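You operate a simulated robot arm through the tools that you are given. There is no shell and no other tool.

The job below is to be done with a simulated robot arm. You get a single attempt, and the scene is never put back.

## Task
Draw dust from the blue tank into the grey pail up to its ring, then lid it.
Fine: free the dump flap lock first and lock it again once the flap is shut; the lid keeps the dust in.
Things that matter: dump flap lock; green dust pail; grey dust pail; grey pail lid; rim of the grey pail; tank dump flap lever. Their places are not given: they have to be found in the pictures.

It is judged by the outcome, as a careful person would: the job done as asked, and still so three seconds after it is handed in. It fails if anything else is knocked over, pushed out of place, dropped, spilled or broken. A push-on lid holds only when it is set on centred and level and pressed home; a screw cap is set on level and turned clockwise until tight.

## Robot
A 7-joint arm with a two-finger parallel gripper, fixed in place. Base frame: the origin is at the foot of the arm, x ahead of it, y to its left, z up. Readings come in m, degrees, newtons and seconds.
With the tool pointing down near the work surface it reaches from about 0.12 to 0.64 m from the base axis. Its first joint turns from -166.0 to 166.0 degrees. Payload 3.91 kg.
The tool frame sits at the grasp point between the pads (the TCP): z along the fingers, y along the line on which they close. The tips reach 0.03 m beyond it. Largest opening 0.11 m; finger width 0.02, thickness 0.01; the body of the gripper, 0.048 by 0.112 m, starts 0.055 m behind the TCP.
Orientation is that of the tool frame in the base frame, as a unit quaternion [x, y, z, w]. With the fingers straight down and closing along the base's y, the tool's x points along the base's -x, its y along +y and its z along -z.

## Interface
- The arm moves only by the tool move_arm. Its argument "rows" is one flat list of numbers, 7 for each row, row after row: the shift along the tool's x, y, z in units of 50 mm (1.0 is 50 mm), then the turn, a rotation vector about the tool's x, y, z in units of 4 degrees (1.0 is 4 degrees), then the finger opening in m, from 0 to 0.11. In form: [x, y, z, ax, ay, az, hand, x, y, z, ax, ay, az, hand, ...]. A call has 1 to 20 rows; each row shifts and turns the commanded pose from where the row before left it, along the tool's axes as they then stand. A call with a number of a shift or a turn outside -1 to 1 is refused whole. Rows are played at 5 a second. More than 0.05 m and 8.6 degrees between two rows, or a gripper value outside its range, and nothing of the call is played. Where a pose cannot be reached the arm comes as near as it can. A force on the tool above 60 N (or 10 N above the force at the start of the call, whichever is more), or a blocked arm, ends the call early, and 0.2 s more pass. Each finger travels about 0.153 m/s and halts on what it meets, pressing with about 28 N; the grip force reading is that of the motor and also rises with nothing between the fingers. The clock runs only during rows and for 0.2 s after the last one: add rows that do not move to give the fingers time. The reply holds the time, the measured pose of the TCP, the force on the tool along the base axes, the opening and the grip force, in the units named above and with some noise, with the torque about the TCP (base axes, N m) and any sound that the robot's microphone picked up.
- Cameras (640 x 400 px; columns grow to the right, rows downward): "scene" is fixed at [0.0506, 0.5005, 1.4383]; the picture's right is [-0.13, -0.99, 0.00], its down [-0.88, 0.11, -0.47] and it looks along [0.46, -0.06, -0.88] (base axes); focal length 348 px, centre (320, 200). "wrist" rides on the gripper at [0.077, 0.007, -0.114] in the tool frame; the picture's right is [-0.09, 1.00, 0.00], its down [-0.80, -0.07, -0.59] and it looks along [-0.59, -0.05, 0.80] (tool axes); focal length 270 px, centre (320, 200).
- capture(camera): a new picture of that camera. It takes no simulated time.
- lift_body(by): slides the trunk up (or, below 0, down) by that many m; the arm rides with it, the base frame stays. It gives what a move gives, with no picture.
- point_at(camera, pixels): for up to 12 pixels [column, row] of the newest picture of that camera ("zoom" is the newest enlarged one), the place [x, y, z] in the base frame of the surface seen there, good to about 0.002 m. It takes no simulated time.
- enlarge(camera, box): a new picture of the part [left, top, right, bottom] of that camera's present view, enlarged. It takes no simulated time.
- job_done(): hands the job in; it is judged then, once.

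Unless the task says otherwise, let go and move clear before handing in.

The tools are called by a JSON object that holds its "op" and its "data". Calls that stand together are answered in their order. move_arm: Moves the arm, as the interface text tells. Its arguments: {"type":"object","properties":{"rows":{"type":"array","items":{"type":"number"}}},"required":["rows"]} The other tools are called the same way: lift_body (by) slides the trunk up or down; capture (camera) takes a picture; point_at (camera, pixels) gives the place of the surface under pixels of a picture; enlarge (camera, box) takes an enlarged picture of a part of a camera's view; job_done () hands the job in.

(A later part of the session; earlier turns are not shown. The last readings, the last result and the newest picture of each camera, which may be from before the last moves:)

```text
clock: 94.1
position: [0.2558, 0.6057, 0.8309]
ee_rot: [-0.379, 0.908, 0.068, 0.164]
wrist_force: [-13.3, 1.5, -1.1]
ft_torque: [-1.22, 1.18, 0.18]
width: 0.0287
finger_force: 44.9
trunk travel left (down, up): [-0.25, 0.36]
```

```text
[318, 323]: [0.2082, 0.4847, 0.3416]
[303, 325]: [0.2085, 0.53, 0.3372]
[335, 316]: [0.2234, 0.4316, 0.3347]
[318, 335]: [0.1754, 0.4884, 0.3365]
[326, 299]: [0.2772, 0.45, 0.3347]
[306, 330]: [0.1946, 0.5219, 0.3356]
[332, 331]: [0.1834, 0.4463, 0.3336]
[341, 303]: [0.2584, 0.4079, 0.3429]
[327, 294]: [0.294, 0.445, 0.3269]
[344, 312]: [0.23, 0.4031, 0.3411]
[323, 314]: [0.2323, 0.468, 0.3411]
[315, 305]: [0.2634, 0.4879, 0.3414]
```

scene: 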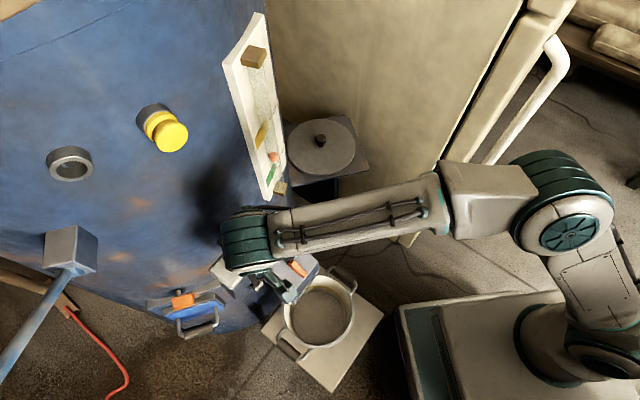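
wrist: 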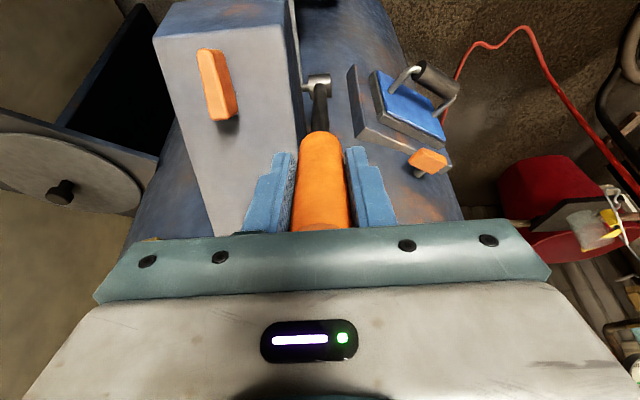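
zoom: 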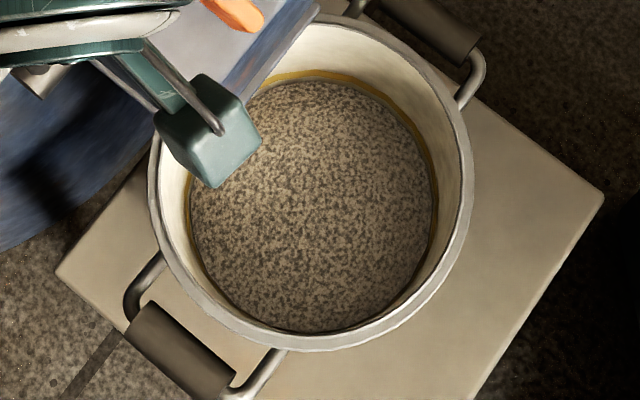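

Those readings refer to the older scene picture, so I'll query the newest zoom instead.

{"op": "point_at", "data": {"camera": "zoom", "pixels": [[310, 200], [310, 240], [380, 200], [310, 300], [350, 120], [230, 250], [380, 270], [420, 200], [330, 90], [400, 130], [205, 220], [310, 322]]}}

{"op": "point_at", "data": {"camera": "zoom", "pixels": [[330, 76], [345, 76], [380, 95], [290, 76], [412, 130], [425, 155], [270, 78], [310, 74], [436, 190], [188, 220], [437, 220], [200, 270]]}}

```text
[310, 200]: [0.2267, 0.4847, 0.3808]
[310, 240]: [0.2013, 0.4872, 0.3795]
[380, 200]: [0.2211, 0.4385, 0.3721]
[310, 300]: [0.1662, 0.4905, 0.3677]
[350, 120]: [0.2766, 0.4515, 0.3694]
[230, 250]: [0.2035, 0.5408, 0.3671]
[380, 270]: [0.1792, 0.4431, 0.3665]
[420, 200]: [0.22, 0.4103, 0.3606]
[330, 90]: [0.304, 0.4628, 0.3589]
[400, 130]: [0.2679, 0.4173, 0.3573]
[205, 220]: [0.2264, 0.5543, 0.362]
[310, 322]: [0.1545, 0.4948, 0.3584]
```

```text
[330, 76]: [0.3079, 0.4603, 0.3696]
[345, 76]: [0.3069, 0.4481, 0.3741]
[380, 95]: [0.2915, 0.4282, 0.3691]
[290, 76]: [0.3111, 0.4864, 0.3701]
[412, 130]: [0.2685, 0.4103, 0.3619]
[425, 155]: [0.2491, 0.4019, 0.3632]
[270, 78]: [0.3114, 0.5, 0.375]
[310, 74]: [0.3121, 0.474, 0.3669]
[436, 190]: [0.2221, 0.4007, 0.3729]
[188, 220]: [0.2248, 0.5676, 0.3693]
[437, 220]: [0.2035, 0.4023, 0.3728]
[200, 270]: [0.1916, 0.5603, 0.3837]
```

The mean level is about 0.368 against the ring at about 0.3705, so it's just short. I'll give one very short pulse, opening to about 19° and straight back, to bring it to the ring.

{"op": "move_arm", "data": {"rows": [0.333, 0, -0.077, 0, 0, 0, 0.02, 0.339, 0, -0.047, 0, 0, 0, 0.02, 0.273, 0, -0.016, 0, 0, 0, 0.02, -0.273, 0, 0.016, 0, 0, 0, 0.02, -0.339, 0, 0.047, 0, 0, 0, 0.02, -0.333, 0, 0.077, 0, 0, 0, 0.02, 0, 0, 0, 0, 0, 0, 0.02]}}

{"op": "enlarge", "data": {"camera": "scene", "box": [270, 270, 370, 360]}}

{"op": "point_at", "data": {"camera": "zoom", "pixels": [[310, 200], [310, 240], [380, 200], [310, 300], [350, 120], [230, 250], [380, 270], [420, 200], [330, 90], [400, 130], [205, 220], [310, 322]]}}

```text
clock: 95.7
position: [0.2546, 0.6053, 0.8283]
ee_rot: [-0.378, 0.909, 0.067, 0.162]
wrist_force: [-10.6, 2.6, 0.0]
ft_torque: [-0.05, 1.49, 0.07]
width: 0.0286
finger_force: 44.8
trunk travel left (down, up): [-0.25, 0.36]
```

```text
4.44 times, centred on (320, 315) of scene
```

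zoom: 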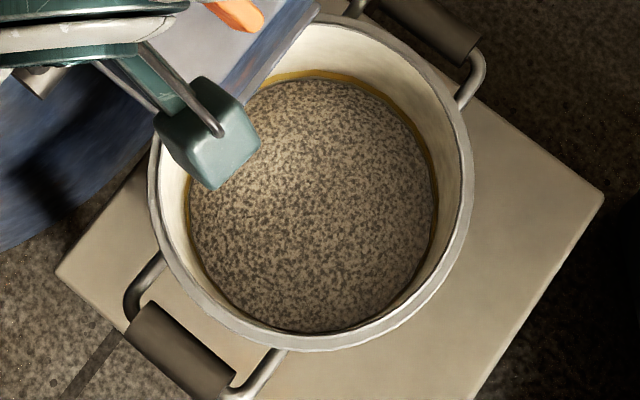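

```text
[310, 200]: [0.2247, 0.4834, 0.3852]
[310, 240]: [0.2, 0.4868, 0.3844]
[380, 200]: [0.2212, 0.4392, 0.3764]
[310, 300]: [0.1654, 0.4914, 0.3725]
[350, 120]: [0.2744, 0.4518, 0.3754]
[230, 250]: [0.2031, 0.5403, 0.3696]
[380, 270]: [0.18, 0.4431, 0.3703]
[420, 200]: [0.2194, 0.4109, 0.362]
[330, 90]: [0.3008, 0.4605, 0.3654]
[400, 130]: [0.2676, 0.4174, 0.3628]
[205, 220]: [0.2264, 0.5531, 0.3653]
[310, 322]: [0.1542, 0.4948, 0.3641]
```

The level rose about 4 mm: mid-radius about 0.372, edges about 0.363, centre about 0.385, so it now averages right at the ring (0.3705). I'll return the lever fully to shut, pressing gently against its stop.

{"op": "move_arm", "data": {"rows": [-0.18, -0.02, 0.055, 0, 0, 0, 0.02, -0.18, 0, 0.055, 0, 0, 0, 0.02, -0.04, 0, 0.015, 0, 0, 0, 0.02, 0, 0, 0, 0, 0, 0, 0.02]}}

{"op": "capture", "data": {"camera": "scene"}}

{"op": "capture", "data": {"camera": "wrist"}}

```text
clock: 96.7
position: [0.2651, 0.6157, 0.8295]
ee_rot: [-0.38, 0.909, 0.064, 0.16]
wrist_force: [-36.0, -45.5, -14.6]
ft_torque: [0.76, 0.53, -0.25]
width: 0.0288
finger_force: 44.8
trunk travel left (down, up): [-0.25, 0.36]
```

```text
taken
```

scene: 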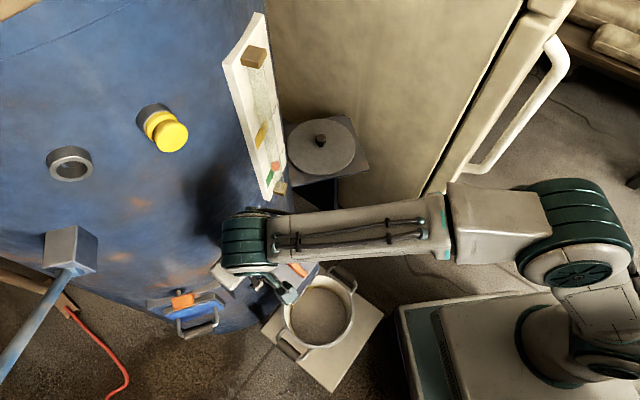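

```text
taken
```

wrist: 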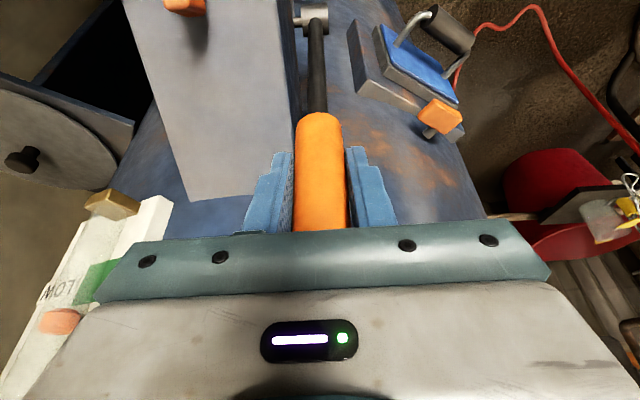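

The reaction of about 57 N along the lever's travel confirms it's back against its shut stop. I'll relieve the pressure, let go, retreat upward and move across to above the lock.

{"op": "move_arm", "data": {"rows": [0.06, 0, -0.01, 0, 0, 0, 0.02, 0, 0, 0, 0, 0, 0, 0.04, 0, 0, 0, 0, 0, 0, 0.06, 0, 0, -0.5, 0, 0, 0, 0.06, 0, 0, -0.5, 0, 0, 0, 0.06, 0, 0, -0.5, 0, 0, 0, 0.06, 0, 0, -0.5, 0, 0, 0, 0.06, 0, 0, 0, 0, 0, 0, 0.06]}}

{"op": "capture", "data": {"camera": "wrist"}}

{"op": "capture", "data": {"camera": "scene"}}

```text
clock: 98.5
position: [0.2447, 0.5915, 0.924]
ee_rot: [-0.378, 0.909, 0.067, 0.163]
wrist_force: [-0.4, -0.8, -0.5]
ft_torque: [0.0, -0.02, 0.04]
width: 0.0601
finger_force: 0.0
trunk travel left (down, up): [-0.25, 0.36]
```

```text
taken
```

wrist: 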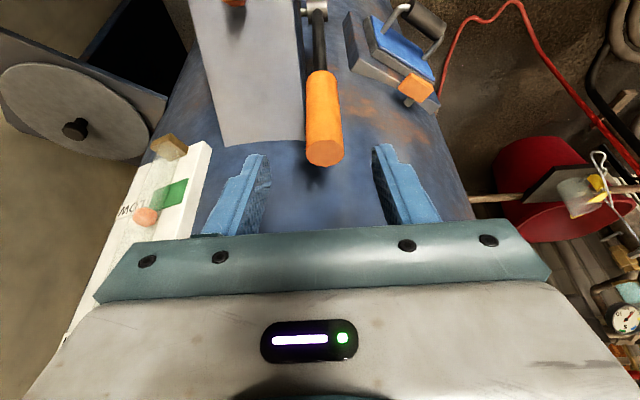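

```text
taken
```

scene: 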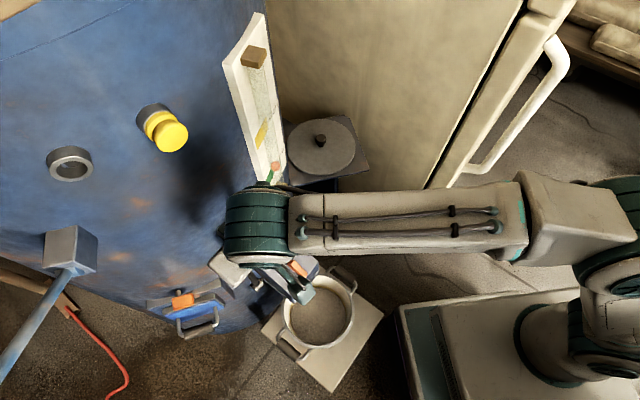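

The lever stays upright after release, seen at (322,120) in the wrist view. Now I'll move across to hover above the lock and retrace the known yaw path.

{"op": "point_at", "data": {"camera": "wrist", "pixels": [[322, 153], [322, 130], [318, 90], [316, 50]]}}

{"op": "move_arm", "data": {"rows": [0, -0.707, 0, 0, 0, 0, 0.06, 0, -0.707, 0, 0, 0, 0, 0.06, 0, 0, 0, 0, -0.833, 0, 0.06, 0, 0, 0, 0, -0.833, 0, 0.06, 0, 0, 0, 0, -0.833, 0, 0.06, 0.791, 0, 0.197, 0, 0, 0, 0.06, 0.791, 0, 0.197, 0, 0, 0, 0.06, 0.791, 0, 0.197, 0, 0, 0, 0.06, 0, 0, 0, 0, 0, 0, 0.06]}}

{"op": "capture", "data": {"camera": "wrist"}}

```text
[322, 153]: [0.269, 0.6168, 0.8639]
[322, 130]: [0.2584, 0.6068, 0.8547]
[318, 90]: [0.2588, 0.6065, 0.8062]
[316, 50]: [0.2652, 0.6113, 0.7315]
```

```text
clock: 100.5
position: [0.2323, 0.4799, 0.8391]
ee_rot: [-0.371, 0.891, 0.1, 0.242]
wrist_force: [0.5, 0.9, 0.2]
ft_torque: [0.0, -0.04, 0.03]
width: 0.06
finger_force: 0.0
trunk travel left (down, up): [-0.25, 0.36]
```

```text
taken
```

wrist: 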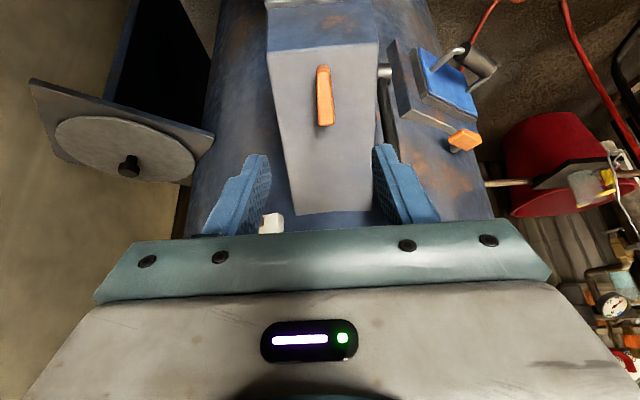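

The lever's front face is at the same place as before, to within about 1 mm, so it's shut. I'll measure the lock bar in its current orientation before turning the hand.

{"op": "enlarge", "data": {"camera": "wrist", "box": [270, 40, 390, 150]}}

{"op": "point_at", "data": {"camera": "zoom", "pixels": [[318, 105], [320, 150], [325, 200], [330, 250], [333, 280], [322, 215], [340, 215], [305, 150], [345, 270], [310, 100]]}}

```text
3.64 times, centred on (330, 95) of wrist
```

zoom: 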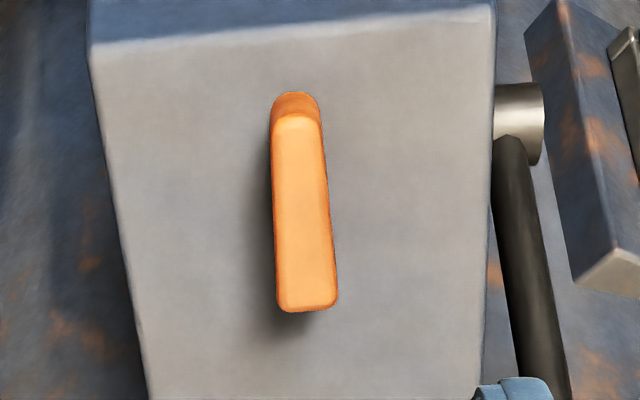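

```text
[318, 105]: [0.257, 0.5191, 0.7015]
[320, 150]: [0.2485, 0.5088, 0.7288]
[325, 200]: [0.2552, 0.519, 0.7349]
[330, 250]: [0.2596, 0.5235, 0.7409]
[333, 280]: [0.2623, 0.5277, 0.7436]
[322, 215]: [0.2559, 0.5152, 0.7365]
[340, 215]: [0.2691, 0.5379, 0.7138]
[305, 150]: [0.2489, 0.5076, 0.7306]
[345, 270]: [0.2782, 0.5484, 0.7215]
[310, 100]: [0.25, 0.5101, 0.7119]
```

The bar points straight down-slope, with its pivot consistent with where I gripped it before. I'll turn the hand back through the known yaw path to the pose it had at the end of unlocking.

{"op": "move_arm", "data": {"rows": [0, 0, 0, 0, 0, -0.978, 0.05, 0, 0, 0, 0, 0, -0.978, 0.05, 0, 0, 0, 0, 0, -0.978, 0.05, 0, 0, 0, 0, 0, -0.978, 0.05, 0, 0, 0, 0, 0, -0.978, 0.05, 0, 0, 0, 0, 0, -0.978, 0.05, 0, 0, 0, 0, 0, -0.978, 0.05, 0, 0, 0, 0, 0, -0.978, 0.05, 0, 0, 0, 0, 0, -0.978, 0.05, 0, 0, 0, 0, 0, -0.978, 0.05, 0, 0, 0, 0, 0, -0.978, 0.05, 0, 0, 0, 0, 0, -0.978, 0.05, 0, 0, 0, 0, 0, -0.978, 0.05, 0, 0, 0, 0, 0, -0.978, 0.05, 0, 0, 0, 0, 0, -0.978, 0.05, 0, 0, 0, 0, 0, -0.978, 0.05, 0, 0, 0, 0, 0, -0.978, 0.05, 0, 0, 0, 0, 0, -0.978, 0.05, 0, 0, 0, 0, 0, -0.978, 0.05, 0, 0, 0, 0, 0, -0.978, 0.05]}}

{"op": "move_arm", "data": {"rows": [0, 0, 0, 0, 0, -0.978, 0.05, 0, 0, 0, 0, 0, -0.978, 0.05, 0, 0, 0, 0, 0, -0.978, 0.05, 0, 0, 0, 0, 0, -0.978, 0.05, 0, 0, 0, 0, 0, -0.978, 0.05, 0, 0, 0, 0, 0, -0.978, 0.05, 0, 0, 0, 0, 0, -0.978, 0.05, 0, 0, 0, 0, 0, -0.978, 0.05, 0, 0, 0, 0, 0, -0.978, 0.05, 0, 0, 0, 0, 0, -0.978, 0.05, 0, 0, 0, 0, 0, -0.978, 0.05, 0, 0, 0, 0, 0, -0.978, 0.05, 0, 0, 0, 0, 0, -0.978, 0.05, 0, 0, 0, 0, 0, -0.978, 0.05, 0, 0, 0, 0, 0, -0.978, 0.05, 0, 0, 0, 0, 0, -0.978, 0.05, 0, 0, 0, 0, 0, -0.978, 0.05, 0, 0, 0, 0, 0, -0.978, 0.05, 0, 0, 0, 0, 0, -0.978, 0.05, 0, 0, 0, 0, 0, -0.978, 0.05]}}

{"op": "move_arm", "data": {"rows": [0, 0, 0, 0, 0, -0.978, 0.05, 0, 0, 0, 0, 0, -0.978, 0.05, 0, 0, 0, 0, 0, -0.978, 0.05, 0, 0, 0, 0, 0, -0.978, 0.05, 0, 0, 0, 0, 0, -0.978, 0.05, 0, 0, 0, 0, 0, 0, 0.05]}}

{"op": "capture", "data": {"camera": "wrist"}}

{"op": "capture", "data": {"camera": "scene"}}

```text
clock: 104.7
position: [0.2346, 0.4795, 0.8382]
ee_rot: [0.85, -0.458, 0.076, -0.25]
wrist_force: [0.1, -0.1, -0.1]
ft_torque: [0.01, 0.0, 0.0]
width: 0.0501
finger_force: 0.1
trunk travel left (down, up): [-0.25, 0.36]
```

```text
clock: 108.9
position: [0.2322, 0.4797, 0.8379]
ee_rot: [0.948, 0.181, 0.216, -0.147]
wrist_force: [-0.4, 0.2, 0.5]
ft_torque: [-0.03, -0.06, 0.02]
width: 0.0503
finger_force: 0.0
trunk travel left (down, up): [-0.25, 0.36]
```

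```text
clock: 110.3
position: [0.2326, 0.4783, 0.8379]
ee_rot: [0.904, 0.34, 0.237, -0.109]
wrist_force: [0.3, 0.1, 0.6]
ft_torque: [0.0, 0.01, 0.01]
width: 0.0502
finger_force: 0.1
trunk travel left (down, up): [-0.25, 0.36]
```

```text
taken
```

wrist: 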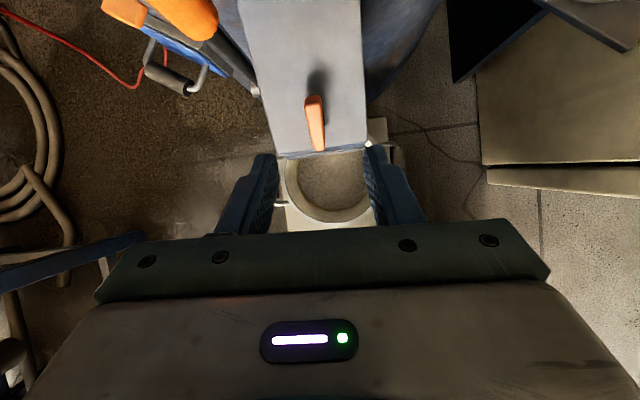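

```text
taken
```

scene: 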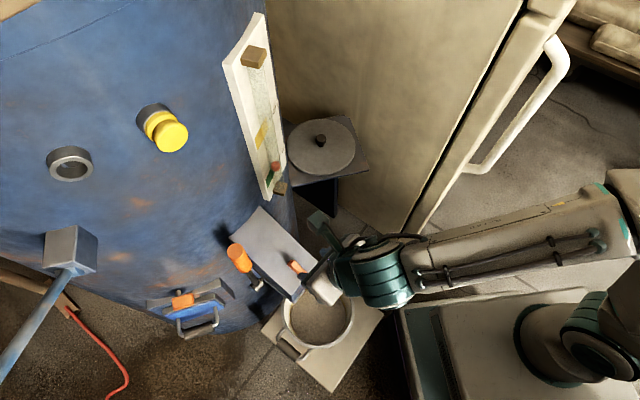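

The hand is nearly in the right pose, about 3° of twist short, and the bar is about 4 mm off centre. I'll correct both while descending onto the bar.

{"op": "move_arm", "data": {"rows": [0, -0.02, 0.3, 0, 0, -0.6, 0.05, 0, -0.02, 0.5, 0, 0, -0.6, 0.05, 0, -0.02, 0.5, 0, 0, 0, 0.05, 0, -0.02, 0.5, 0, 0, 0, 0.05, 0, 0, 0.2, 0, 0, 0, 0.05, 0, 0, 0, 0, 0, 0, 0.05]}}

{"op": "capture", "data": {"camera": "wrist"}}

```text
clock: 111.7
position: [0.2676, 0.5181, 0.756]
ee_rot: [0.889, 0.377, 0.242, -0.099]
wrist_force: [-0.6, 0.4, 0.1]
ft_torque: [0.02, -0.02, 0.03]
width: 0.05
finger_force: 0.0
trunk travel left (down, up): [-0.25, 0.36]
```

```text
taken
```

wrist: 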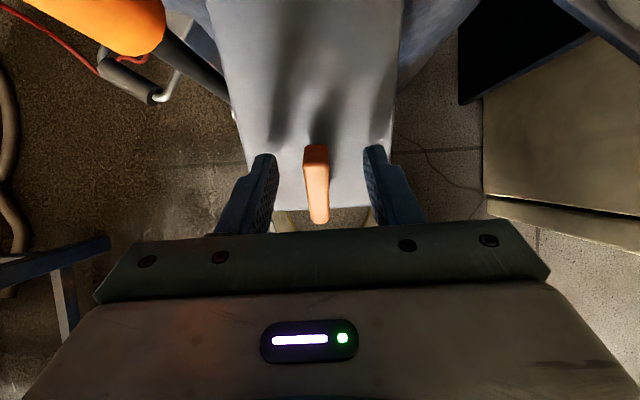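

The grip point is about 5 mm too far uphill and a few mm high compared with my earlier grip. I'll correct that and close on the bar.

{"op": "move_arm", "data": {"rows": [-0.1, -0.05, 0.07, 0, 0, 0, 0.05, 0, 0, 0, 0, 0, 0, 0.03, 0, 0, 0, 0, 0, 0, 0.015, 0, 0, 0, 0, 0, 0, 0.005, 0, 0, 0, 0, 0, 0, 0.005]}}

{"op": "capture", "data": {"camera": "wrist"}}

```text
clock: 112.9
position: [0.2643, 0.5173, 0.7494]
ee_rot: [0.889, 0.376, 0.242, -0.097]
wrist_force: [4.0, -6.8, 0.0]
ft_torque: [0.12, -0.15, -0.05]
width: 0.014
finger_force: 45.1
trunk travel left (down, up): [-0.25, 0.36]
```

```text
taken
```

wrist: 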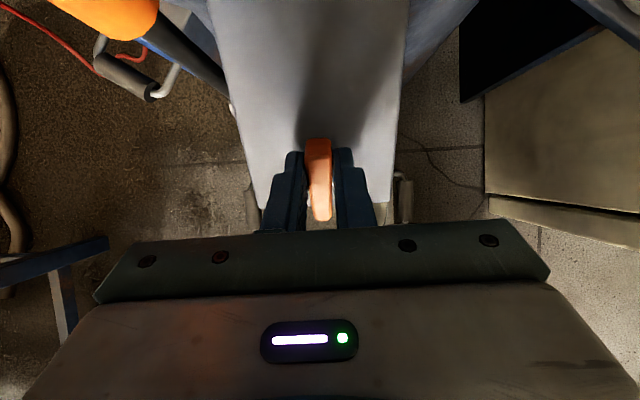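

The bar is gripped with low forces. Now I'll turn it clockwise back toward locked, in steps.

{"op": "move_arm", "data": {"rows": [0, 0, 0, 0, 0, 1, 0.005, 0, 0, 0, 0, 0, 1, 0.005, 0, 0, 0, 0, 0, 1, 0.005, 0, 0, 0, 0, 0, 1, 0.005, 0, 0, 0, 0, 0, 1, 0.005, 0, 0, 0, 0, 0, 0, 0.005]}}

{"op": "move_arm", "data": {"rows": [0, 0, 0, 0, 0, 1, 0.005, 0, 0, 0, 0, 0, 1, 0.005, 0, 0, 0, 0, 0, 1, 0.005, 0, 0, 0, 0, 0, 1, 0.005, 0, 0, 0, 0, 0, 1, 0.005, 0, 0, 0, 0, 0, 0, 0.005]}}

{"op": "capture", "data": {"camera": "wrist"}}

```text
clock: 114.3
position: [0.2622, 0.5168, 0.7496]
ee_rot: [0.94, 0.216, 0.222, -0.14]
wrist_force: [3.7, -16.5, 17.2]
ft_torque: [-0.64, -0.92, -0.62]
width: 0.0143
finger_force: 45.0
trunk travel left (down, up): [-0.25, 0.36]
```

```text
clock: 115.7
position: [0.2622, 0.5177, 0.7498]
ee_rot: [0.964, 0.049, 0.194, -0.178]
wrist_force: [3.0, -18.2, 22.4]
ft_torque: [-0.93, -1.09, -0.9]
width: 0.0143
finger_force: 44.7
trunk travel left (down, up): [-0.25, 0.36]
```

```text
taken
```

wrist: 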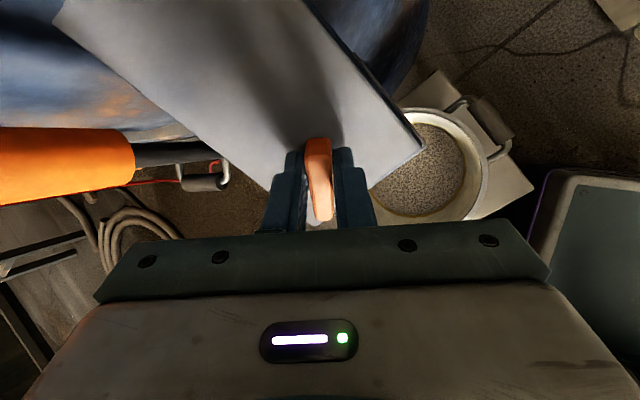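

About 40° turned back, with side forces of about 25 N. I'll ease those and continue.

{"op": "move_arm", "data": {"rows": [0.019, 0.023, -0.03, 0, 0, 1, 0.005, 0, 0, 0, 0, 0, 1, 0.005, 0, 0, 0, 0, 0, 1, 0.005, 0, 0, 0, 0, 0, 1, 0.005, 0, 0, 0, 0, 0, 1, 0.005, 0, 0, 0, 0, 0, 0, 0.005]}}

{"op": "move_arm", "data": {"rows": [0, 0, 0, 0, 0, 1, 0.005, 0, 0, 0, 0, 0, 1, 0.005, 0, 0, 0, 0, 0, 1, 0.005, 0, 0, 0, 0, 0, 1, 0.005, 0, 0, 0, 0, 0, 1, 0.005, 0, 0, 0, 0, 0, 0, 0.005]}}

{"op": "capture", "data": {"camera": "wrist"}}

```text
clock: 117.1
position: [0.263, 0.5177, 0.7479]
ee_rot: [0.958, -0.117, 0.159, -0.209]
wrist_force: [3.0, 4.2, 16.5]
ft_torque: [-0.8, 0.21, -0.31]
width: 0.0142
finger_force: 44.9
trunk travel left (down, up): [-0.25, 0.36]
```

```text
clock: 118.5
position: [0.2638, 0.5172, 0.747]
ee_rot: [0.923, -0.282, 0.122, -0.232]
wrist_force: [1.3, 14.8, 19.9]
ft_torque: [-0.66, 0.26, -0.08]
width: 0.0147
finger_force: 44.9
trunk travel left (down, up): [-0.25, 0.36]
```

```text
taken
```

wrist: 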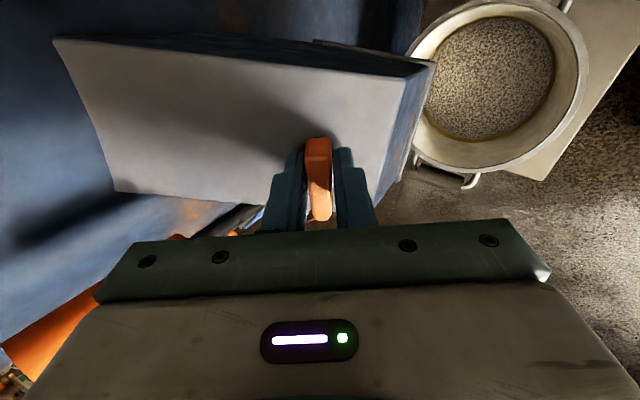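

About 80° turned back. I'll continue in small steps until I feel the locked stop.

{"op": "move_arm", "data": {"rows": [0, -0.03, -0.01, 0, 0, 1, 0.005, 0, 0, 0, 0, 0, 1, 0.005, 0, 0, 0, 0, 0, 0, 0.005]}}

{"op": "move_arm", "data": {"rows": [0, 0, 0, 0, 0, 1, 0.005, 0, 0, 0, 0, 0, 0, 0.005]}}

{"op": "move_arm", "data": {"rows": [0, 0, 0, 0, 0, 1, 0.005, 0, 0, 0, 0, 0, 0, 0.005]}}

```text
clock: 119.3
position: [0.2627, 0.5174, 0.7489]
ee_rot: [0.901, -0.346, 0.106, -0.239]
wrist_force: [-5.8, 7.7, 10.3]
ft_torque: [-0.72, 0.62, 0.0]
width: 0.0144
finger_force: 45.0
trunk travel left (down, up): [-0.25, 0.36]
```

```text
clock: 119.9
position: [0.2621, 0.5182, 0.7494]
ee_rot: [0.889, -0.377, 0.098, -0.242]
wrist_force: [-5.4, 8.2, 8.7]
ft_torque: [-1.09, 0.21, -0.08]
width: 0.0141
finger_force: 44.9
trunk travel left (down, up): [-0.25, 0.36]
```

```text
clock: 120.5
position: [0.2632, 0.5182, 0.7498]
ee_rot: [0.875, -0.408, 0.089, -0.246]
wrist_force: [0.6, 15.9, 4.3]
ft_torque: [-1.2, -0.01, 0.88]
width: 0.0151
finger_force: 44.7
trunk travel left (down, up): [-0.25, 0.36]
```

The twist reaction jumped to about 1.2 N·m, so the bar is back against its locked stop. I'll ease off, release and retreat, then check.

{"op": "move_arm", "data": {"rows": [0, 0, 0, 0, 0, -0.5, 0.005, 0, 0, 0, 0, 0, 0, 0.03, 0, 0, 0, 0, 0, 0, 0.05, 0, 0, -0.5, 0, 0, 0, 0.05, 0, 0, -0.8, 0, 0, 0, 0.05, 0, 0, -0.8, 0, 0, 0, 0.05, 0, 0, 0, 0, 0, 0, 0.05]}}

{"op": "capture", "data": {"camera": "wrist"}}

{"op": "enlarge", "data": {"camera": "scene", "box": [225, 200, 385, 360]}}

```text
clock: 122.1
position: [0.2245, 0.4813, 0.8437]
ee_rot: [0.881, -0.393, 0.093, -0.245]
wrist_force: [0.1, 0.5, 0.5]
ft_torque: [0.01, 0.02, -0.05]
width: 0.0498
finger_force: 0.2
trunk travel left (down, up): [-0.25, 0.36]
```

```text
taken
```

wrist: 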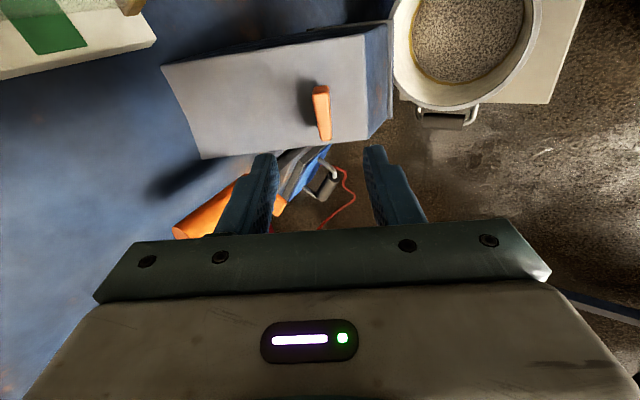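

```text
2.50 times, centred on (305, 280) of scene
```

zoom: 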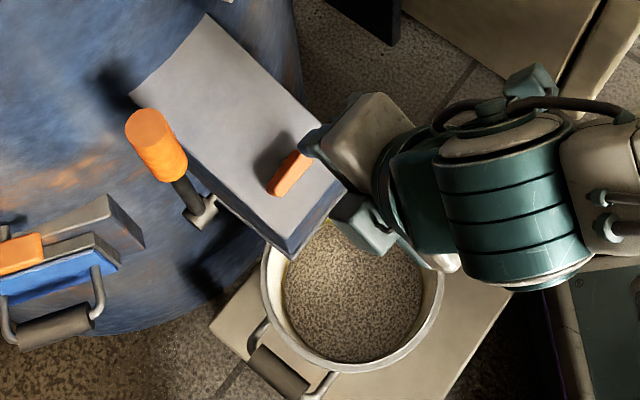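

The bar is across the chute again and the lever is upright, so the dump flap is shut and locked. Next is the lid on the shelf, so I'll measure the lid, its knob, and the space between the fridge and the tank around it.

{"op": "capture", "data": {"camera": "scene"}}

{"op": "enlarge", "data": {"camera": "scene", "box": [260, 90, 400, 230]}}

{"op": "point_at", "data": {"camera": "scene", "pixels": [[380, 150], [400, 220], [360, 100], [340, 60], [420, 120], [370, 200], [290, 120], [300, 60], [275, 100], [262, 195], [240, 60], [285, 195]]}}

```text
taken
```

scene: 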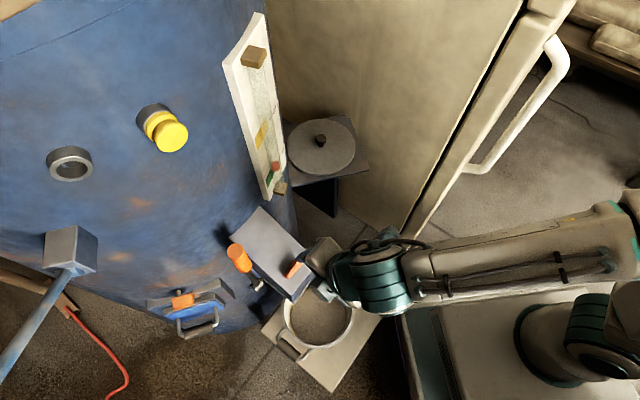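

```text
2.86 times, centred on (330, 160) of scene
```

zoom: 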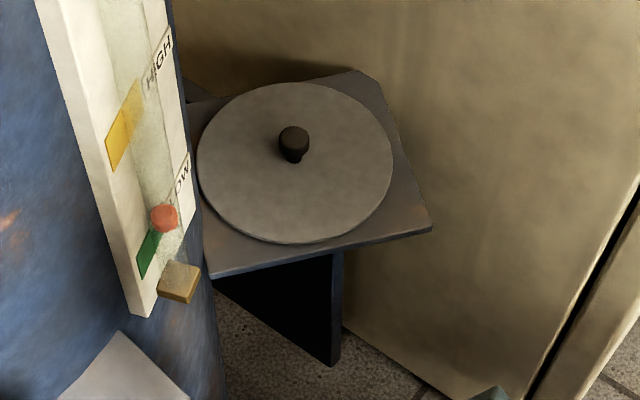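

```text
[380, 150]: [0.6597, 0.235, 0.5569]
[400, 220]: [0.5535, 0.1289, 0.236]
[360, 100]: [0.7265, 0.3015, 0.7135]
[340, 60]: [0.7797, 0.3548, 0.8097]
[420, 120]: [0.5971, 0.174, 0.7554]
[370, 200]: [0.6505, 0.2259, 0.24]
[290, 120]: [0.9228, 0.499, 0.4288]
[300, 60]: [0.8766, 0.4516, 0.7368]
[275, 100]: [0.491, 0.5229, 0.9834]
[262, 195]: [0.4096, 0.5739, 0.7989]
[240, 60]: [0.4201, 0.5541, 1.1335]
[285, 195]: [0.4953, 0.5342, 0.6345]
```

The fridge side lies on the plane x−y≈0.425 and the tank's flank passes about 13 mm from the lid's edge, so a straight lift is clear. I'll measure the lid and its knob more closely.

{"op": "point_at", "data": {"camera": "zoom", "pixels": [[294, 135], [283, 138], [305, 138], [294, 150], [292, 158], [200, 165], [388, 150], [290, 238], [305, 88], [240, 220], [350, 215], [370, 110]]}}

{"op": "enlarge", "data": {"camera": "scene", "box": [300, 120, 345, 160]}}

```text
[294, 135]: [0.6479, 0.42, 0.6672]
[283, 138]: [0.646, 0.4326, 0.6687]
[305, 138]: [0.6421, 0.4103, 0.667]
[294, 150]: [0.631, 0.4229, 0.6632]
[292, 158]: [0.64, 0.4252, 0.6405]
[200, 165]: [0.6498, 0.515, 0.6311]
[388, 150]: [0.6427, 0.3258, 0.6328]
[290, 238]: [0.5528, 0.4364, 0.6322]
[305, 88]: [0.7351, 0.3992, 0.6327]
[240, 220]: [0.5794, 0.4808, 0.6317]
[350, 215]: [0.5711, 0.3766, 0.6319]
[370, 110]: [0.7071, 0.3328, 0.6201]
```

```text
10.00 times, centred on (322, 140) of scene
```

zoom: 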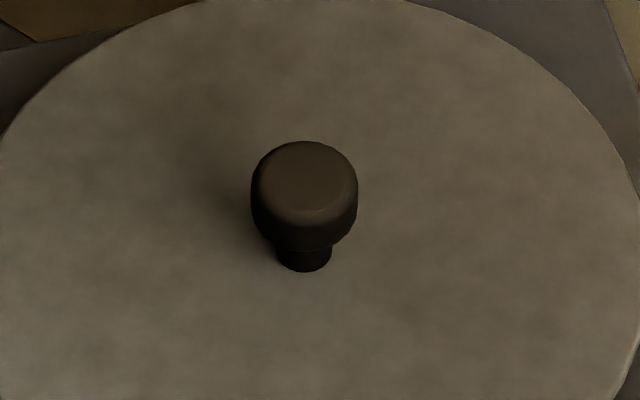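

The knob head is about 29 mm across on a 15 mm stem, centred near (0.645, 0.420) with its top at z≈0.667. The lid radius is about 0.095. I'll turn the hand back to yaw 45° and shift sideways away from the chute.

{"op": "move_arm", "data": {"rows": [0, 0, 0, 0, 0, 0.99, 0.06, 0, 0, 0, 0, 0, 0.99, 0.06, 0, 0, 0, 0, 0, 0.99, 0.06, 0, 0, 0, 0, 0, 0.99, 0.06, 0, 0, 0, 0, 0, 0.99, 0.06, 0, 0, 0, 0, 0, 0.99, 0.06, 0, 0, 0, 0, 0, 0.99, 0.06, 0, 0, 0, 0, 0, 0.99, 0.06, 0, 0, 0, 0, 0, 0.99, 0.06, 0, 0, 0, 0, 0, 0.99, 0.06, 0, 0, 0, 0, 0, 0.99, 0.06, 0, 0, 0, 0, 0, 0.99, 0.06, 0, 0, 0, 0, 0, 0.99, 0.06, 0, 0, 0, 0, 0, 0.99, 0.06, 0, 0, 0, 0, 0, 0.99, 0.06, 0, 0, 0, 0, 0, 0.99, 0.06, 0, 0, 0, 0, 0, 0.99, 0.06, 0, 0, 0, 0, 0, 0.99, 0.06, 0, 0, 0, 0, 0, 0.99, 0.06, 0, 0, 0, 0, 0, 0.99, 0.06]}}

{"op": "move_arm", "data": {"rows": [0, 0, 0, 0, 0, 0.99, 0.06, 0, 0, 0, 0, 0, 0.99, 0.06, 0, 0, 0, 0, 0, 0, 0.06]}}

```text
clock: 126.3
position: [0.2265, 0.4801, 0.84]
ee_rot: [-0.429, 0.865, 0.084, 0.248]
wrist_force: [0.5, -0.7, 0.2]
ft_torque: [0.02, -0.01, -0.02]
width: 0.06
finger_force: 0.0
trunk travel left (down, up): [-0.25, 0.36]
```

```text
clock: 127.1
position: [0.2263, 0.4808, 0.8402]
ee_rot: [-0.369, 0.892, 0.102, 0.241]
wrist_force: [-0.3, 0.7, -0.2]
ft_torque: [0.0, -0.03, 0.02]
width: 0.0601
finger_force: 0.1
trunk travel left (down, up): [-0.25, 0.36]
```

Yaw is 45° and tilt 30°. Now I'll shift 0.34 m sideways, parallel to the fridge, and check the pose.

{"op": "move_arm", "data": {"rows": [0, -0.85, 0, 0, 0, 0, 0.06, 0, -0.85, 0, 0, 0, 0, 0.06, 0, -0.85, 0, 0, 0, 0, 0.06, 0, -0.85, 0, 0, 0, 0, 0.06, 0, -0.85, 0, 0, 0, 0, 0.06, 0, -0.85, 0, 0, 0, 0, 0.06, 0, -0.85, 0, 0, 0, 0, 0.06, 0, -0.85, 0, 0, 0, 0, 0.06, 0, 0, 0, 0, 0, 0, 0.06]}}

{"op": "capture", "data": {"camera": "wrist"}}

{"op": "capture", "data": {"camera": "scene"}}

```text
clock: 129.1
position: [0.4659, 0.239, 0.84]
ee_rot: [-0.368, 0.892, 0.101, 0.241]
wrist_force: [0.5, 0.5, -0.6]
ft_torque: [-0.01, -0.02, 0.02]
width: 0.0599
finger_force: 0.0
trunk travel left (down, up): [-0.25, 0.36]
```

```text
taken
```

wrist: 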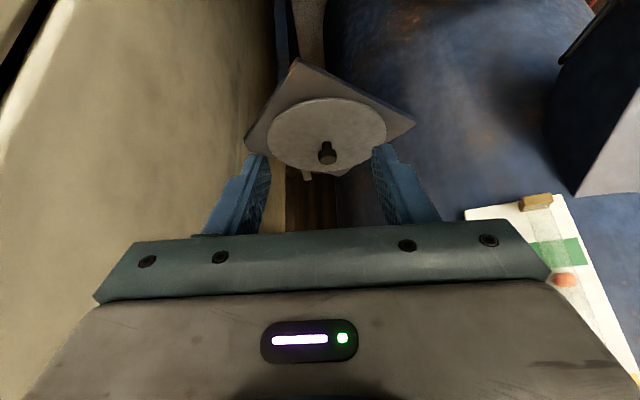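

```text
taken
```

scene: 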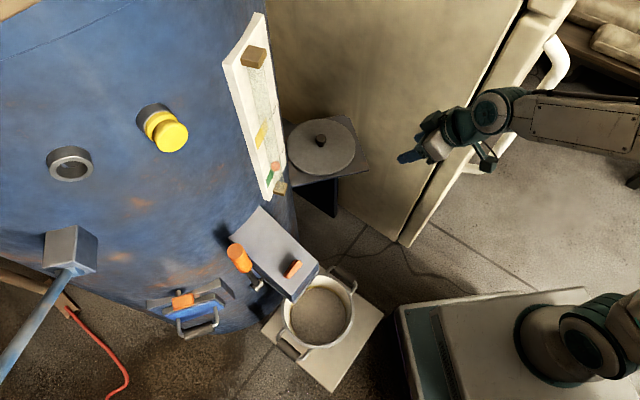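

The wrist camera now sees the lid at (327,135) with its knob at (328,152), and the scene view of the pail is clear. I'll measure the knob, and also the pail rim for the later placement.

{"op": "enlarge", "data": {"camera": "wrist", "box": [240, 80, 420, 190]}}

{"op": "point_at", "data": {"camera": "wrist", "pixels": [[327, 148], [320, 155], [335, 155], [327, 160], [267, 135], [386, 135], [327, 100], [327, 170], [290, 110], [365, 110], [290, 75], [400, 120]]}}

{"op": "enlarge", "data": {"camera": "scene", "box": [270, 265, 370, 360]}}

{"op": "point_at", "data": {"camera": "zoom", "pixels": [[330, 36], [400, 60], [450, 130], [465, 200], [440, 270], [390, 325], [310, 355], [230, 335], [180, 285], [160, 230], [310, 210], [310, 300]]}}

```text
3.56 times, centred on (330, 135) of wrist
```

zoom: 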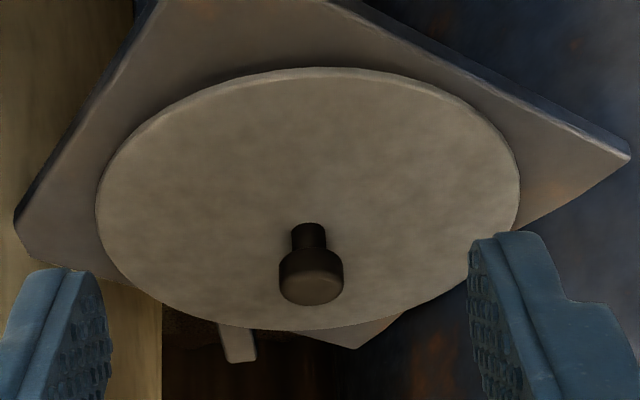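

```text
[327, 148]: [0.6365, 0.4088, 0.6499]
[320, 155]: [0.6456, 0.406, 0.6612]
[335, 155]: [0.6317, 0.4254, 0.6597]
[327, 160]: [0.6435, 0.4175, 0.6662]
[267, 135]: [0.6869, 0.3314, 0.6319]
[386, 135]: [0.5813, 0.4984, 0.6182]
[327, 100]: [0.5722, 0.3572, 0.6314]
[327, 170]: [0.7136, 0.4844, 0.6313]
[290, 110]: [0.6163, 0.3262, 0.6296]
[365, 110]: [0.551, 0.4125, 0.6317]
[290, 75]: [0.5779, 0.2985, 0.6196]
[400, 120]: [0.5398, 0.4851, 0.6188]
```

```text
4.21 times, centred on (320, 312) of scene
```

zoom: 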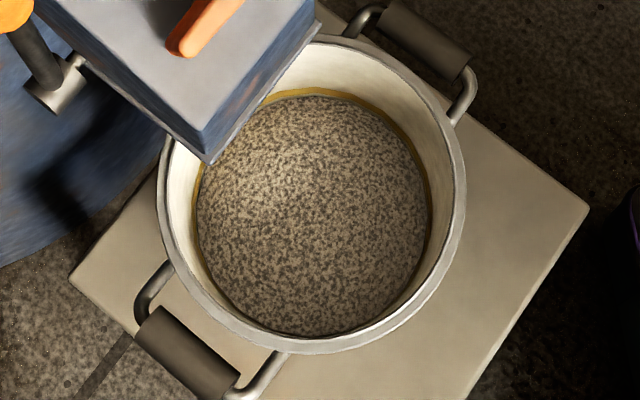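

```text
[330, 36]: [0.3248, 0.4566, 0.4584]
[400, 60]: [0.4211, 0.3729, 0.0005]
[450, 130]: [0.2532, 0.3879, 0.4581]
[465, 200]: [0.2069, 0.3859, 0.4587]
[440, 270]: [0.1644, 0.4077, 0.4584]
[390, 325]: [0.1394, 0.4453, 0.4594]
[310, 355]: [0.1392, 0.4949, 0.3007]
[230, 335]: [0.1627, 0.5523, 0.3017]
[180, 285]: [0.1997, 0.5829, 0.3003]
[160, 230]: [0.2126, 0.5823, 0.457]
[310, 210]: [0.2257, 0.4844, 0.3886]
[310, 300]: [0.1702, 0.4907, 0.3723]
```

The pail rim fits a circle centred at (0.2275, 0.484) with an outer radius of about 0.0995. The lid knob is centred at (0.6445, 0.4205) and the lid radius is about 0.0965. I'll move the open fingers to just above the knob.

{"op": "move_arm", "data": {"rows": [-0.5207, 0.007, 0.7623, 0, 0, 0, 0.06, -0.5207, 0.007, 0.7623, 0, 0, 0, 0.06, -0.5207, 0.007, 0.7623, 0, 0, 0, 0.06, -0.5207, 0.007, 0.7623, 0, 0, 0, 0.06, -0.5207, 0.007, 0.7623, 0, 0, 0, 0.06, -0.5207, 0.007, 0.7623, 0, 0, 0, 0.06, 0, 0, 0, 0, 0, 0, 0.06]}}

{"op": "capture", "data": {"camera": "wrist"}}

{"op": "capture", "data": {"camera": "scene"}}

```text
clock: 130.7
position: [0.6412, 0.4162, 0.7198]
ee_rot: [-0.368, 0.892, 0.101, 0.242]
wrist_force: [0.3, -0.2, 0.2]
ft_torque: [-0.01, -0.02, -0.03]
width: 0.0603
finger_force: 0.1
trunk travel left (down, up): [-0.25, 0.36]
```

```text
taken
```

wrist: 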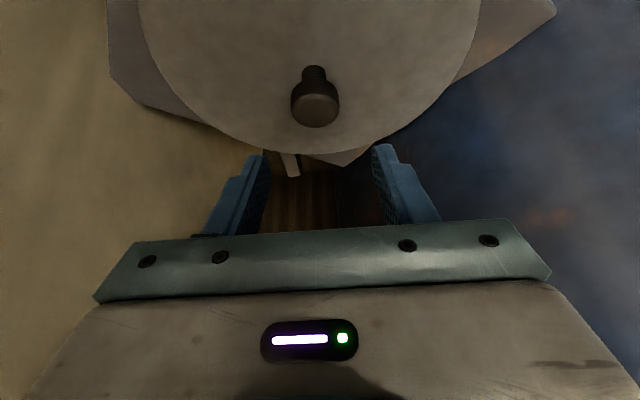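

```text
taken
```

scene: 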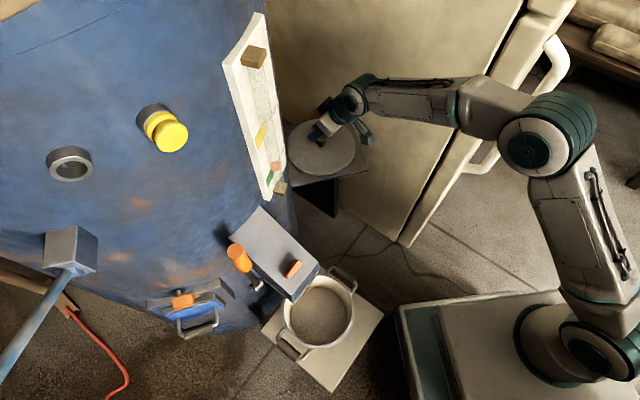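

The pose was reached exactly. I'll verify the knob's position from here before descending vertically.

{"op": "enlarge", "data": {"camera": "wrist", "box": [260, 50, 380, 150]}}

{"op": "point_at", "data": {"camera": "wrist", "pixels": [[315, 112], [292, 100], [338, 100], [315, 95], [315, 120], [300, 112], [330, 112], [314, 72], [280, 100], [360, 100]]}}

```text
4.00 times, centred on (320, 100) of wrist
```

zoom: 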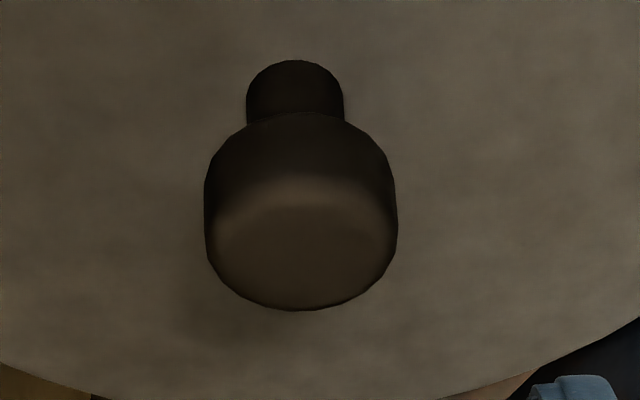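

```text
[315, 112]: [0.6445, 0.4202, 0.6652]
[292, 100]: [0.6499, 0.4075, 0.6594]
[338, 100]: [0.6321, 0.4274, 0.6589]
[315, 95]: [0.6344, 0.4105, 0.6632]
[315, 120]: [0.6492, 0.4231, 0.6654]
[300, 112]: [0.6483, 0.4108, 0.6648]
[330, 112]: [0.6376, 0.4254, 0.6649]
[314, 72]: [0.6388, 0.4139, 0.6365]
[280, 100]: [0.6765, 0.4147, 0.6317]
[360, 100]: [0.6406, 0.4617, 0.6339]
```

The knob centre is at (0.6447, 0.4205), aligned to within 1 mm. I'll descend vertically to straddle it and then close.

{"op": "move_arm", "data": {"rows": [0.173, 0, 0.3, 0, 0, 0, 0.06, 0.173, 0, 0.3, 0, 0, 0, 0.06, 0.173, 0, 0.3, 0, 0, 0, 0.06, 0, 0, 0, 0, 0, 0, 0.06]}}

{"op": "capture", "data": {"camera": "wrist"}}

```text
clock: 131.7
position: [0.6419, 0.4173, 0.6688]
ee_rot: [-0.368, 0.892, 0.101, 0.243]
wrist_force: [0.6, 0.5, 0.5]
ft_torque: [0.0, -0.02, 0.02]
width: 0.0599
finger_force: 0.0
trunk travel left (down, up): [-0.25, 0.36]
```

```text
taken
```

wrist: 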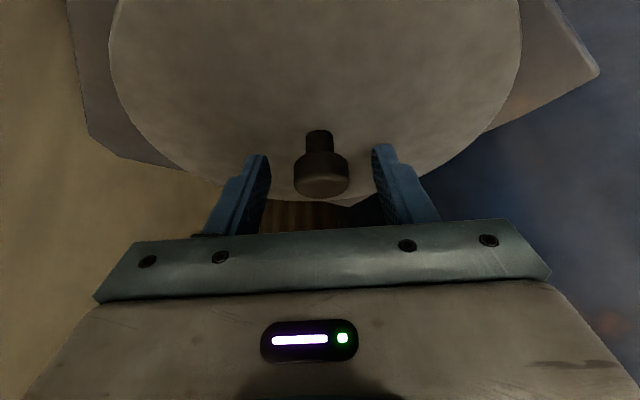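

The knob at (321,170) sits between the fingers with no contact. Closing on it now.

{"op": "move_arm", "data": {"rows": [0, 0, 0, 0, 0, 0, 0.04, 0, 0, 0, 0, 0, 0, 0.03, 0, 0, 0, 0, 0, 0, 0.02, 0, 0, 0, 0, 0, 0, 0.015, 0, 0, 0, 0, 0, 0, 0.015]}}

{"op": "capture", "data": {"camera": "wrist"}}

```text
clock: 132.9
position: [0.6427, 0.4165, 0.669]
ee_rot: [-0.368, 0.892, 0.101, 0.24]
wrist_force: [0.1, -0.6, -0.3]
ft_torque: [-0.1, -0.05, -0.03]
width: 0.0291
finger_force: 28.0
trunk travel left (down, up): [-0.25, 0.36]
```

```text
taken
```

wrist: 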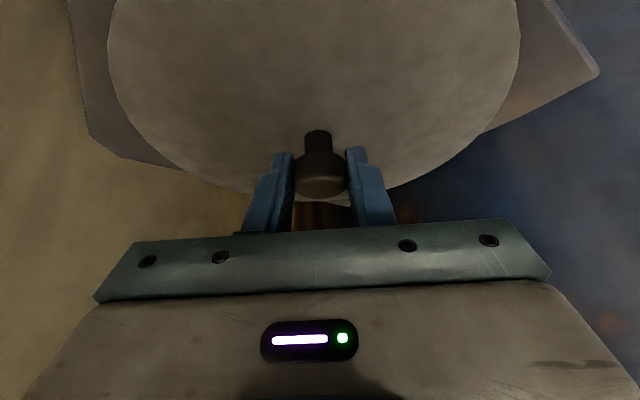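

The knob is gripped at 29.1 mm. I'll lift a little and check the weight and the level.

{"op": "move_arm", "data": {"rows": [-0.1, 0, -0.173, 0, 0, 0, 0.015, -0.1, 0, -0.173, 0, 0, 0, 0.015, -0.1, 0, -0.173, 0, 0, 0, 0.015, -0.1, 0, -0.173, 0, 0, 0, 0.015, 0, 0, 0, 0, 0, 0, 0.015]}}

{"op": "capture", "data": {"camera": "wrist"}}

{"op": "enlarge", "data": {"camera": "scene", "box": [260, 90, 400, 230]}}

```text
clock: 134.1
position: [0.642, 0.4185, 0.709]
ee_rot: [-0.368, 0.892, 0.101, 0.241]
wrist_force: [0.1, -0.7, -0.3]
ft_torque: [-0.01, 0.0, -0.02]
width: 0.0146
finger_force: 0.0
trunk travel left (down, up): [-0.25, 0.36]
```

```text
taken
```

wrist: 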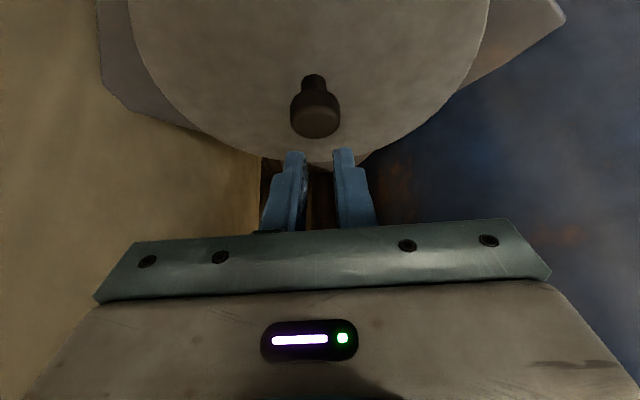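

```text
2.86 times, centred on (330, 160) of scene
```

zoom: 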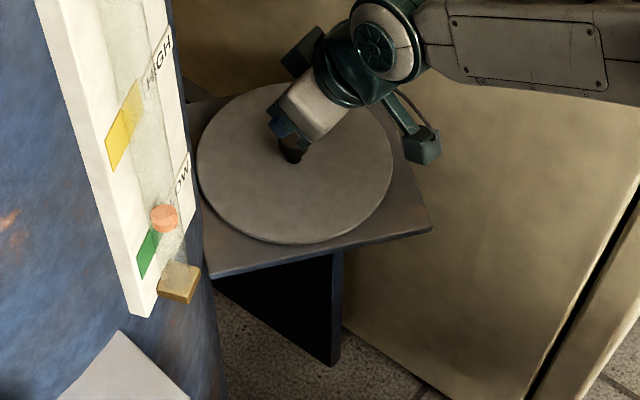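

The knob slipped out: the fingers closed to 14.6 mm and the lid stayed on the shelf. I'll check that the lid hasn't shifted, then try again with a deeper, firmer grip and a slower lift.

{"op": "point_at", "data": {"camera": "wrist", "pixels": [[315, 120], [292, 110], [338, 110], [315, 128], [150, 100], [470, 80], [230, 140], [410, 130]]}}

{"op": "enlarge", "data": {"camera": "wrist", "box": [260, 60, 380, 160]}}

```text
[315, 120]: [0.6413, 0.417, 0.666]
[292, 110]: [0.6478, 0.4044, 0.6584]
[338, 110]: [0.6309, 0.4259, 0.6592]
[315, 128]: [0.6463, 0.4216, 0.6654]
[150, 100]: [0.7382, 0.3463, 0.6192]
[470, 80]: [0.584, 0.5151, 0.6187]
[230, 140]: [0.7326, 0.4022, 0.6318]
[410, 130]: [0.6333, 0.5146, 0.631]
```

```text
4.00 times, centred on (320, 110) of wrist
```

zoom: 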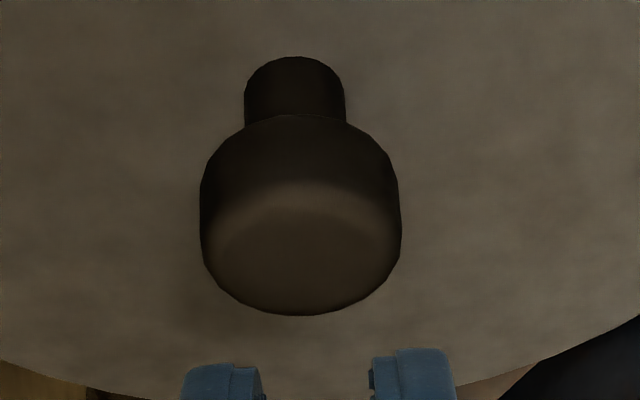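

The lid hasn't moved and the head is straight-sided. I'll reopen, go about 3 mm deeper, and close harder with more settling time.

{"op": "move_arm", "data": {"rows": [0, 0, 0, 0, 0, 0, 0.04, 0, 0, 0, 0, 0, 0, 0.06, 0.143, 0, 0.248, 0, 0, 0, 0.06, 0.143, 0, 0.248, 0, 0, 0, 0.06, 0.143, 0, 0.248, 0, 0, 0, 0.06, 0, 0, 0, 0, 0, 0, 0.06]}}

{"op": "move_arm", "data": {"rows": [0, 0, 0, 0, 0, 0, 0.04, 0, 0, 0, 0, 0, 0, 0.03, 0, 0, 0, 0, 0, 0, 0.015, 0, 0, 0, 0, 0, 0, 0.0, 0, 0, 0, 0, 0, 0, 0.0, 0, 0, 0, 0, 0, 0, 0.0]}}

{"op": "enlarge", "data": {"camera": "wrist", "box": [230, 100, 410, 240]}}

```text
clock: 135.5
position: [0.6418, 0.4205, 0.6659]
ee_rot: [-0.368, 0.892, 0.101, 0.241]
wrist_force: [0.0, 0.0, -0.8]
ft_torque: [0.01, 0.01, 0.0]
width: 0.06
finger_force: 0.0
trunk travel left (down, up): [-0.25, 0.36]
```

```text
clock: 136.9
position: [0.6414, 0.4199, 0.6654]
ee_rot: [-0.369, 0.892, 0.102, 0.241]
wrist_force: [0.3, -1.4, 0.0]
ft_torque: [-0.08, -0.12, -0.09]
width: 0.0288
finger_force: 28.0
trunk travel left (down, up): [-0.25, 0.36]
```

```text
2.86 times, centred on (320, 170) of wrist
```

zoom: 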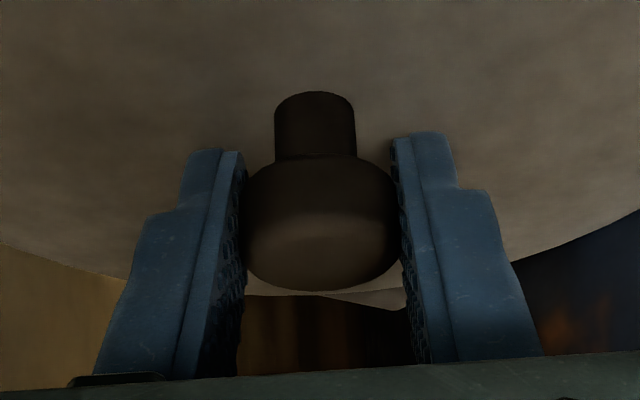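

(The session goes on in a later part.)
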